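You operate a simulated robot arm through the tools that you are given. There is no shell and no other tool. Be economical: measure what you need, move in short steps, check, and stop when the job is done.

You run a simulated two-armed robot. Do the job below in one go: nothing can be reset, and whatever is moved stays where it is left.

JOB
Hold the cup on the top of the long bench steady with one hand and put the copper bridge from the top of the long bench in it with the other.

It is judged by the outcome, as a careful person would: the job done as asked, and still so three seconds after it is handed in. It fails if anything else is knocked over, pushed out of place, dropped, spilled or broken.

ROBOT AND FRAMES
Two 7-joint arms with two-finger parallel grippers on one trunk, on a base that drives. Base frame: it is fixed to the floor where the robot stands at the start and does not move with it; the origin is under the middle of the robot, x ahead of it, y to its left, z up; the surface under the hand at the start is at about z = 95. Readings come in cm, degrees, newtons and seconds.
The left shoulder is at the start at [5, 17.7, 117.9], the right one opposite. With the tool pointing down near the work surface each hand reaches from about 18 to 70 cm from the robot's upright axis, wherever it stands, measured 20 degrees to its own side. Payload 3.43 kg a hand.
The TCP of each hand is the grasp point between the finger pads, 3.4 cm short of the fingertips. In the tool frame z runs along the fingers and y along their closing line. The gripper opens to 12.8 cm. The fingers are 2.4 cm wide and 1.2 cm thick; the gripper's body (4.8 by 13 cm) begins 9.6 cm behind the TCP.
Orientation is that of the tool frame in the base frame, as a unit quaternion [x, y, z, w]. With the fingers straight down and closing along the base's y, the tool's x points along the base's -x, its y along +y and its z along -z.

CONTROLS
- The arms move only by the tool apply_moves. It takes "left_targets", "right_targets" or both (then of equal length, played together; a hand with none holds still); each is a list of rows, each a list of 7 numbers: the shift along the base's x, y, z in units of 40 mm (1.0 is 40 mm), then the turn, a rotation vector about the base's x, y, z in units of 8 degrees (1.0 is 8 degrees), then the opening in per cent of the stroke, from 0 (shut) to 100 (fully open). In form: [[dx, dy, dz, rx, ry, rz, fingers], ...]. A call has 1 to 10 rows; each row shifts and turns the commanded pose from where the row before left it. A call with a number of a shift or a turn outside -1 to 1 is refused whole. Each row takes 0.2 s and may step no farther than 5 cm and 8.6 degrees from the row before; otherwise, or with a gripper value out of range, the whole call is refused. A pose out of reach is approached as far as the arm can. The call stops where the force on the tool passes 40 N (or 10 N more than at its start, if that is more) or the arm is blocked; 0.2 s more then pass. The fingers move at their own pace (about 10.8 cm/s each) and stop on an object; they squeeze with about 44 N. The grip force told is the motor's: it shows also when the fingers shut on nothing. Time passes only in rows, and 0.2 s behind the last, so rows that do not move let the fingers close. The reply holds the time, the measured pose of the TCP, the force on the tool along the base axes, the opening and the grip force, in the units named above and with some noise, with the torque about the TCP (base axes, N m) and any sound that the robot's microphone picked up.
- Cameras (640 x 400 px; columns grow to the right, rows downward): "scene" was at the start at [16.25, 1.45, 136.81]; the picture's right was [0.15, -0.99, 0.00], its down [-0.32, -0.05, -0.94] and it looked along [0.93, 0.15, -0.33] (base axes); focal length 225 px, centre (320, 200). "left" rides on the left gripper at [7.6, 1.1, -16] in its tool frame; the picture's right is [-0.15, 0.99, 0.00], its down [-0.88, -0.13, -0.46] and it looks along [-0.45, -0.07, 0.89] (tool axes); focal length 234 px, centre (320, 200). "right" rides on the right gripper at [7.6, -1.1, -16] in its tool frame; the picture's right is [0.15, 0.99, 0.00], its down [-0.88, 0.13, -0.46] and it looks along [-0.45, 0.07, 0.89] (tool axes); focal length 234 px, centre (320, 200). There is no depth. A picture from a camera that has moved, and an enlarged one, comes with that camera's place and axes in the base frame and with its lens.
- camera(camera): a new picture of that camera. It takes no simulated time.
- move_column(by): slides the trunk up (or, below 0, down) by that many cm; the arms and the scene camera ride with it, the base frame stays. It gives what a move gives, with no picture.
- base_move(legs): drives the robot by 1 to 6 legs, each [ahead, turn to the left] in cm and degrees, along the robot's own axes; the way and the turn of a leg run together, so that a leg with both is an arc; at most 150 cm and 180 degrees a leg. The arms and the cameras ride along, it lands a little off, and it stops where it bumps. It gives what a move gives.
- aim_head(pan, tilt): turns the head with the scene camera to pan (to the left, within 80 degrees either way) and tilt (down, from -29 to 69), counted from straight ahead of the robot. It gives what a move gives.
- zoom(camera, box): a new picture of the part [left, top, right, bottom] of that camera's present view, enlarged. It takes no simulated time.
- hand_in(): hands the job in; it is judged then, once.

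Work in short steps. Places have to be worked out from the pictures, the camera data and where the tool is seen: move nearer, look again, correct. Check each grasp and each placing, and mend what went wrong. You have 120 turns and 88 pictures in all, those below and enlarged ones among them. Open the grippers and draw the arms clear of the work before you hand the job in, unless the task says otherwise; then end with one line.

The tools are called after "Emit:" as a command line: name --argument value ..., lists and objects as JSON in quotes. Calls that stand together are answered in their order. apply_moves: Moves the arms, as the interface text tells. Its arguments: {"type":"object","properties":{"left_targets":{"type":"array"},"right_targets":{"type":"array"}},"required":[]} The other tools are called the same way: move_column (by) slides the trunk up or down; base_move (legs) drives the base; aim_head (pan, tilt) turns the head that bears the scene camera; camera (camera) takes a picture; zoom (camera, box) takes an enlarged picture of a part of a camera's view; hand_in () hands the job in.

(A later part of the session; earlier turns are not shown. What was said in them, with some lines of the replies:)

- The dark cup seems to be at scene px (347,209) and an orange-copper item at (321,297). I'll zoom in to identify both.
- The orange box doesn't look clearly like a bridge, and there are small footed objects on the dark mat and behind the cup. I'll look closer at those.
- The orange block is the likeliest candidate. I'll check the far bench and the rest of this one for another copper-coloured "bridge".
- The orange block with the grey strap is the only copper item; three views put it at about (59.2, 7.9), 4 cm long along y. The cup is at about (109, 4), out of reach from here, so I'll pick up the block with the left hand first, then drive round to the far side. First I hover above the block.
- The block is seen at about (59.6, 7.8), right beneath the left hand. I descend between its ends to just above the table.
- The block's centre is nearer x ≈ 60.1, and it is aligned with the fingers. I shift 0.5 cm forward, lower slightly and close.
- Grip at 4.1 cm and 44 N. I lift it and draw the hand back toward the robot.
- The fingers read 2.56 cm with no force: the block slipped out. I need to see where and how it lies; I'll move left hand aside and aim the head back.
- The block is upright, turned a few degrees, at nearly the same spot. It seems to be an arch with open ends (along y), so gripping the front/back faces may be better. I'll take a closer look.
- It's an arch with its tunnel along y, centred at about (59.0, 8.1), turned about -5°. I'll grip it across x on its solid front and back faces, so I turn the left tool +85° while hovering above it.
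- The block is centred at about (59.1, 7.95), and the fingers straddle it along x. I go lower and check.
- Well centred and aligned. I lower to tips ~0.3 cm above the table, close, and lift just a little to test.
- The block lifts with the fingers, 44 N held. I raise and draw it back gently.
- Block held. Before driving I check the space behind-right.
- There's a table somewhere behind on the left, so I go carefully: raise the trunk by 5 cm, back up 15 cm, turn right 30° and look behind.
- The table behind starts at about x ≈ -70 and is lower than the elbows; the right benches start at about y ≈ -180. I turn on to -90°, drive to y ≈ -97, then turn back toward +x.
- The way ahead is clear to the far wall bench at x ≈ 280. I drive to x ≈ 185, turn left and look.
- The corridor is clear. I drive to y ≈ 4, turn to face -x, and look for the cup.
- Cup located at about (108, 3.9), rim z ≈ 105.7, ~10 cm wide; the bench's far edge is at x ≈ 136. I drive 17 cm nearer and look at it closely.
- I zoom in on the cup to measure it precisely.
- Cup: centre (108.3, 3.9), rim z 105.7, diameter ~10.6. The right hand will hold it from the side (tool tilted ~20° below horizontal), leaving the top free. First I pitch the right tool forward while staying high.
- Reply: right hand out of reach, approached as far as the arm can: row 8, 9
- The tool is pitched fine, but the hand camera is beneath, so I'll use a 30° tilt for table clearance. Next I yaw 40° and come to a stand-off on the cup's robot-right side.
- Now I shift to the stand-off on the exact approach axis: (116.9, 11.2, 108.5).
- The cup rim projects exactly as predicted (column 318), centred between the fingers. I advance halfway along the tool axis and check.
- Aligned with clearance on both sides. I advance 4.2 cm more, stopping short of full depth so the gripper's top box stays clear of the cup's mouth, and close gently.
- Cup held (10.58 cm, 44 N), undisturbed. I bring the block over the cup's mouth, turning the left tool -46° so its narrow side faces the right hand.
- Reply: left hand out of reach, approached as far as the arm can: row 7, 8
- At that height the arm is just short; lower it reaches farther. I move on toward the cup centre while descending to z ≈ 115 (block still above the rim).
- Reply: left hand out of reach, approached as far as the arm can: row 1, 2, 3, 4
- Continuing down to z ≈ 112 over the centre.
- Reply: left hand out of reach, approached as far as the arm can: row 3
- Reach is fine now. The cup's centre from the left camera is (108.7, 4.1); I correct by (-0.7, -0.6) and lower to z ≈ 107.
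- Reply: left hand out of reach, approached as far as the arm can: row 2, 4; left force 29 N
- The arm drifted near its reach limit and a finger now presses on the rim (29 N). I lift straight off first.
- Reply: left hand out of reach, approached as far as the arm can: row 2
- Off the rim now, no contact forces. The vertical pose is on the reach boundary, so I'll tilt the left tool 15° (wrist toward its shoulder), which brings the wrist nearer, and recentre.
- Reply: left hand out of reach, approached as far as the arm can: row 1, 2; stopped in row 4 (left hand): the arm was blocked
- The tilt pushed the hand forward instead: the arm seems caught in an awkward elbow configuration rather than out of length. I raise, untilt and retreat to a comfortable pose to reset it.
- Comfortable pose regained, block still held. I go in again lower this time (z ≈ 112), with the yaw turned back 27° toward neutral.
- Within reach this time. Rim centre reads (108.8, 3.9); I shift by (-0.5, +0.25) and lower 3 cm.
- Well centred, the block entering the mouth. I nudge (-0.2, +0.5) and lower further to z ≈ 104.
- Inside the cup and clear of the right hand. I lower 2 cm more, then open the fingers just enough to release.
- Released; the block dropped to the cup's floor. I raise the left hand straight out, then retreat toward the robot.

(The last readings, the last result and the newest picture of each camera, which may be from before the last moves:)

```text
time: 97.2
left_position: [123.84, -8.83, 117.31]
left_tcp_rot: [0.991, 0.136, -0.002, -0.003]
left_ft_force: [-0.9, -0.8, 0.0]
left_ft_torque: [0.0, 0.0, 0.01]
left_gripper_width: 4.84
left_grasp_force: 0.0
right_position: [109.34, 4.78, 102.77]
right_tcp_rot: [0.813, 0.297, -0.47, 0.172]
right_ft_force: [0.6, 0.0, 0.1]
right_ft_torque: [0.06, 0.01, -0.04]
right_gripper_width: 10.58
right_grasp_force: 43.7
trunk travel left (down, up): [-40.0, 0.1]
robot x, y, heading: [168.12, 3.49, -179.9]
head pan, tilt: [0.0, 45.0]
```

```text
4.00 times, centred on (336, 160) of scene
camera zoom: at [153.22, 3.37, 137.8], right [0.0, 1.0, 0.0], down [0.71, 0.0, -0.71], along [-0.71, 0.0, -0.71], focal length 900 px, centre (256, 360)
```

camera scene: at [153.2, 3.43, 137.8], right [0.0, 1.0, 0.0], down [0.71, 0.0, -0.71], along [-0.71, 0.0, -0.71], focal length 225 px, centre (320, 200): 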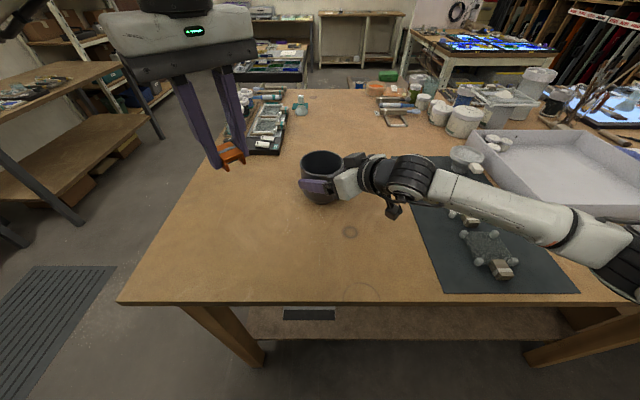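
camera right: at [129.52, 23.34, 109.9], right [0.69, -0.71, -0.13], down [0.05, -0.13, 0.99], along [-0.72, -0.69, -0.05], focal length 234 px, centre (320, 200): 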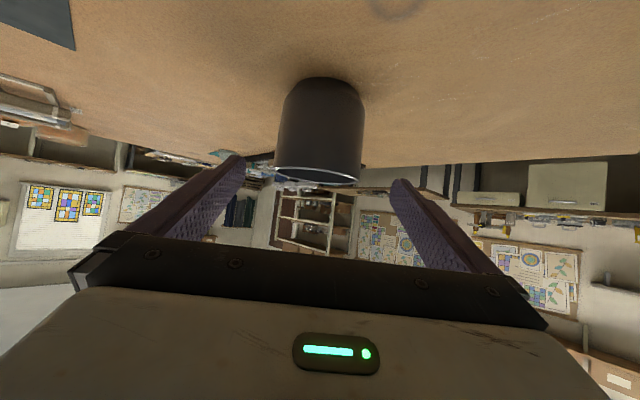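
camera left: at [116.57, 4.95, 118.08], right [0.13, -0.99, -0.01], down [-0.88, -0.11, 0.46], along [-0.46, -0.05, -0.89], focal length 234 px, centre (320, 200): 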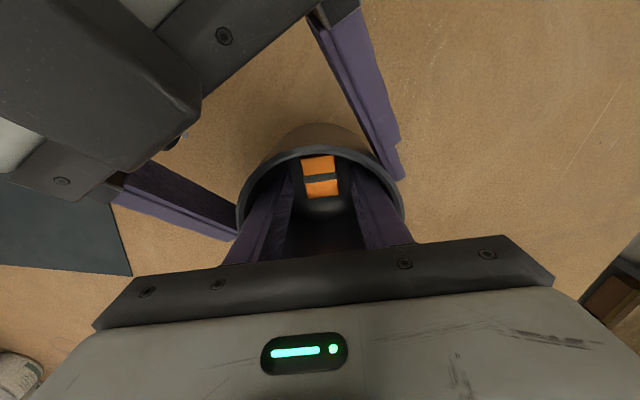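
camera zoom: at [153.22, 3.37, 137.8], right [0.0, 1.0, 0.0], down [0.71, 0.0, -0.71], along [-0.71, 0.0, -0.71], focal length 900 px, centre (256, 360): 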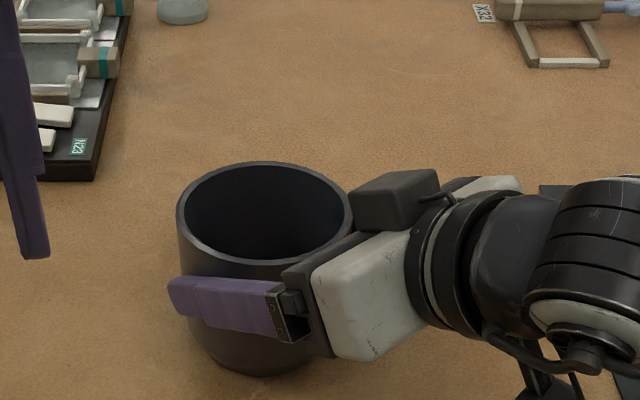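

Cup upright, left hand clear. I open the right hand and back it out along its approach axis, then up.

Emit:
apply_moves --right_targets '[[0, 0, 0, 0, 0, 0, 88], [0, 0, 0, 0, 0, 0, 100], [0, 0, 0, 0, 0, 0, 100], [0.3, 0.252, 0.226, 0, 0, 0, 100], [0.4, 0.336, 0.302, 0, 0, 0, 100], [0.4, 0.336, 0.302, 0, 0, 0, 100], [0.4, 0.336, 0.302, 0, 0, 0, 100], [0.4, 0.336, 0.302, 0, 0, 0, 100], [0.1, 0.1, 0.6, 0, 0, 0, 100], [0.1, 0.1, 0.6, 0, 0, 0, 100]]'

Emit:
camera --camera "scene"

Emit:
camera --camera "left"

```text
time: 99.4
left_position: [123.68, -8.92, 117.24]
left_tcp_rot: [0.991, 0.136, -0.002, -0.002]
left_ft_force: [-0.4, -0.6, -0.2]
left_ft_torque: [0.02, -0.01, 0.01]
left_gripper_width: 4.88
left_grasp_force: 0.0
right_position: [117.67, 11.96, 113.29]
right_tcp_rot: [0.813, 0.296, -0.471, 0.172]
right_ft_force: [-0.6, 0.8, -0.2]
right_ft_torque: [-0.02, 0.02, 0.0]
right_gripper_width: 12.8
right_grasp_force: 0.0
trunk travel left (down, up): [-40.0, 0.1]
robot x, y, heading: [168.03, 3.6, -180.1]
head pan, tilt: [0.0, 45.0]
```

```text
21 pictures are left
camera scene: at [153.23, 3.42, 137.8], right [0.0, 1.0, 0.0], down [0.71, 0.0, -0.71], along [-0.71, 0.0, -0.71], focal length 225 px, centre (320, 200)
```

scene: 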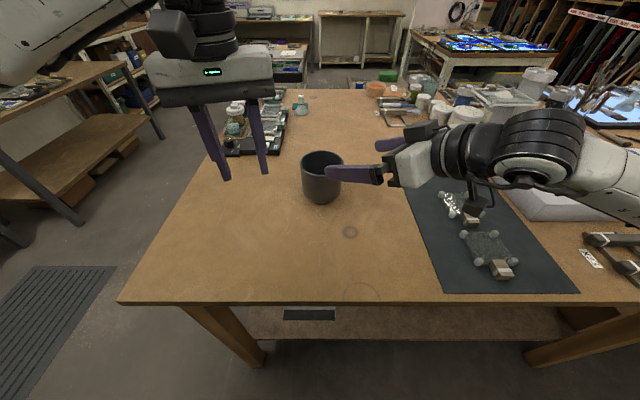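

```text
20 pictures are left
camera left: at [131.41, -7.88, 133.21], right [0.12, -0.99, -0.01], down [-0.88, -0.11, 0.46], along [-0.46, -0.05, -0.89], focal length 234 px, centre (320, 200)
```

left: 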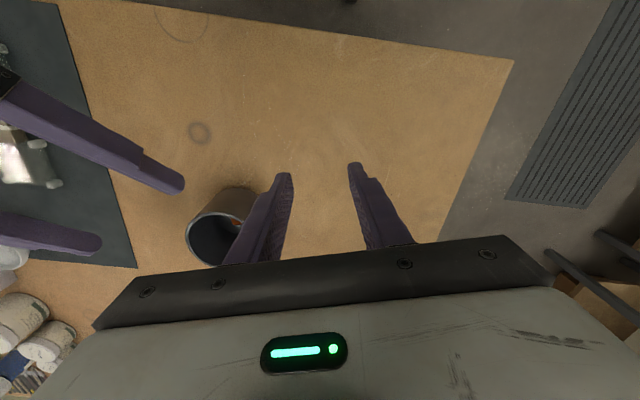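

The cup stands where it was, with orange visible inside. I draw the right hand up and away, and both arms back, then take a final look into the cup.

Emit:
apply_moves --right_targets '[[0.2, 0.2, 0.7, 0, 0, 0, 100], [0.3, 0.2, 0.6, 0, 0, 0, 100], [0.3, 0.2, 0.3, 0, 0, -0.9, 100], [0.2, 0.2, 0, 0, 0, -0.9, 100]]' --left_targets '[[0.3, -0.2, 0.5, 0, 0, 0, 60], [0.5, -0.2, 0.4, 0, 0, 0, 80], [0.5, -0.1, 0.2, 0, 0, 0, 100], [0.3, 0, 0, 0, 0, 0, 100]]'

Emit:
camera --camera "left"

Emit:
camera --camera "scene"

```text
time: 100.4
left_position: [130.05, -10.78, 121.65]
left_tcp_rot: [0.991, 0.136, -0.002, -0.002]
left_ft_force: [-0.4, 0.0, 0.1]
left_ft_torque: [-0.01, -0.03, -0.04]
left_gripper_width: 12.77
left_grasp_force: 0.1
right_position: [121.74, 15.27, 119.72]
right_tcp_rot: [0.845, 0.191, -0.488, 0.111]
right_ft_force: [0.2, 0.0, 0.2]
right_ft_torque: [0.01, -0.01, -0.01]
right_gripper_width: 12.82
right_grasp_force: 0.0
trunk travel left (down, up): [-40.0, 0.1]
robot x, y, heading: [168.42, 3.53, -180.2]
head pan, tilt: [0.0, 45.0]
```

```text
19 pictures are left
camera left: at [137.73, -9.82, 137.6], right [0.13, -0.99, -0.01], down [-0.88, -0.11, 0.46], along [-0.46, -0.05, -0.89], focal length 234 px, centre (320, 200)
```

left: 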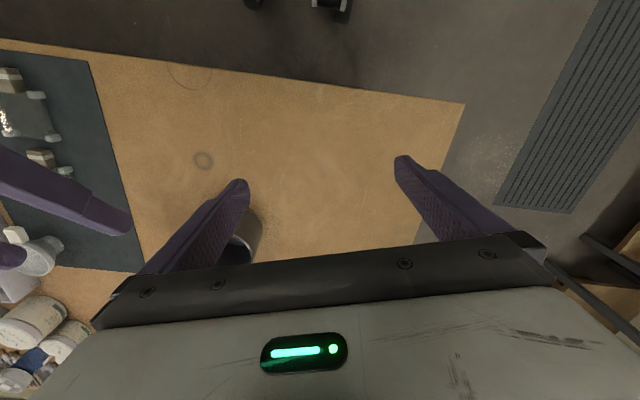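

```text
18 pictures are left
camera scene: at [153.2, 3.4, 137.8], right [0.0, 1.0, 0.0], down [0.71, 0.0, -0.71], along [-0.71, 0.0, -0.71], focal length 225 px, centre (320, 200)
```

scene: 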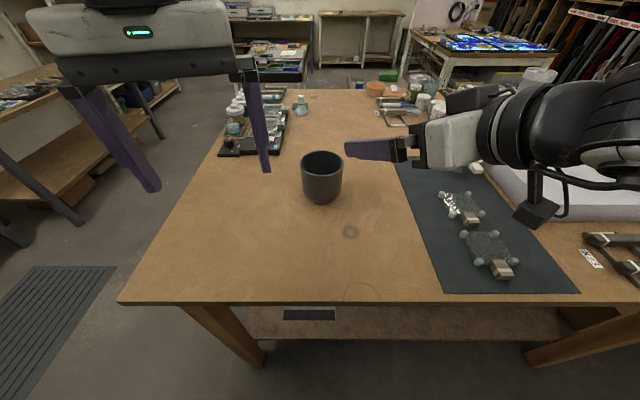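

The cup is upright at its place with the bridge inside, both grippers open and clear, and nothing else disturbed. I hand in.

Emit:
hand_in

```text
The job is handed in.
```

The copper bridge is in the cup: the right hand held the cup steady while the left lowered the bridge in and let go just above the bottom. The cup is upright where it stood and both hands are open and clear. On the way, the bridge slipped from the first grasp and stayed upright on the bench, and a finger or the bridge briefly pressed on the rim at about 29 N.
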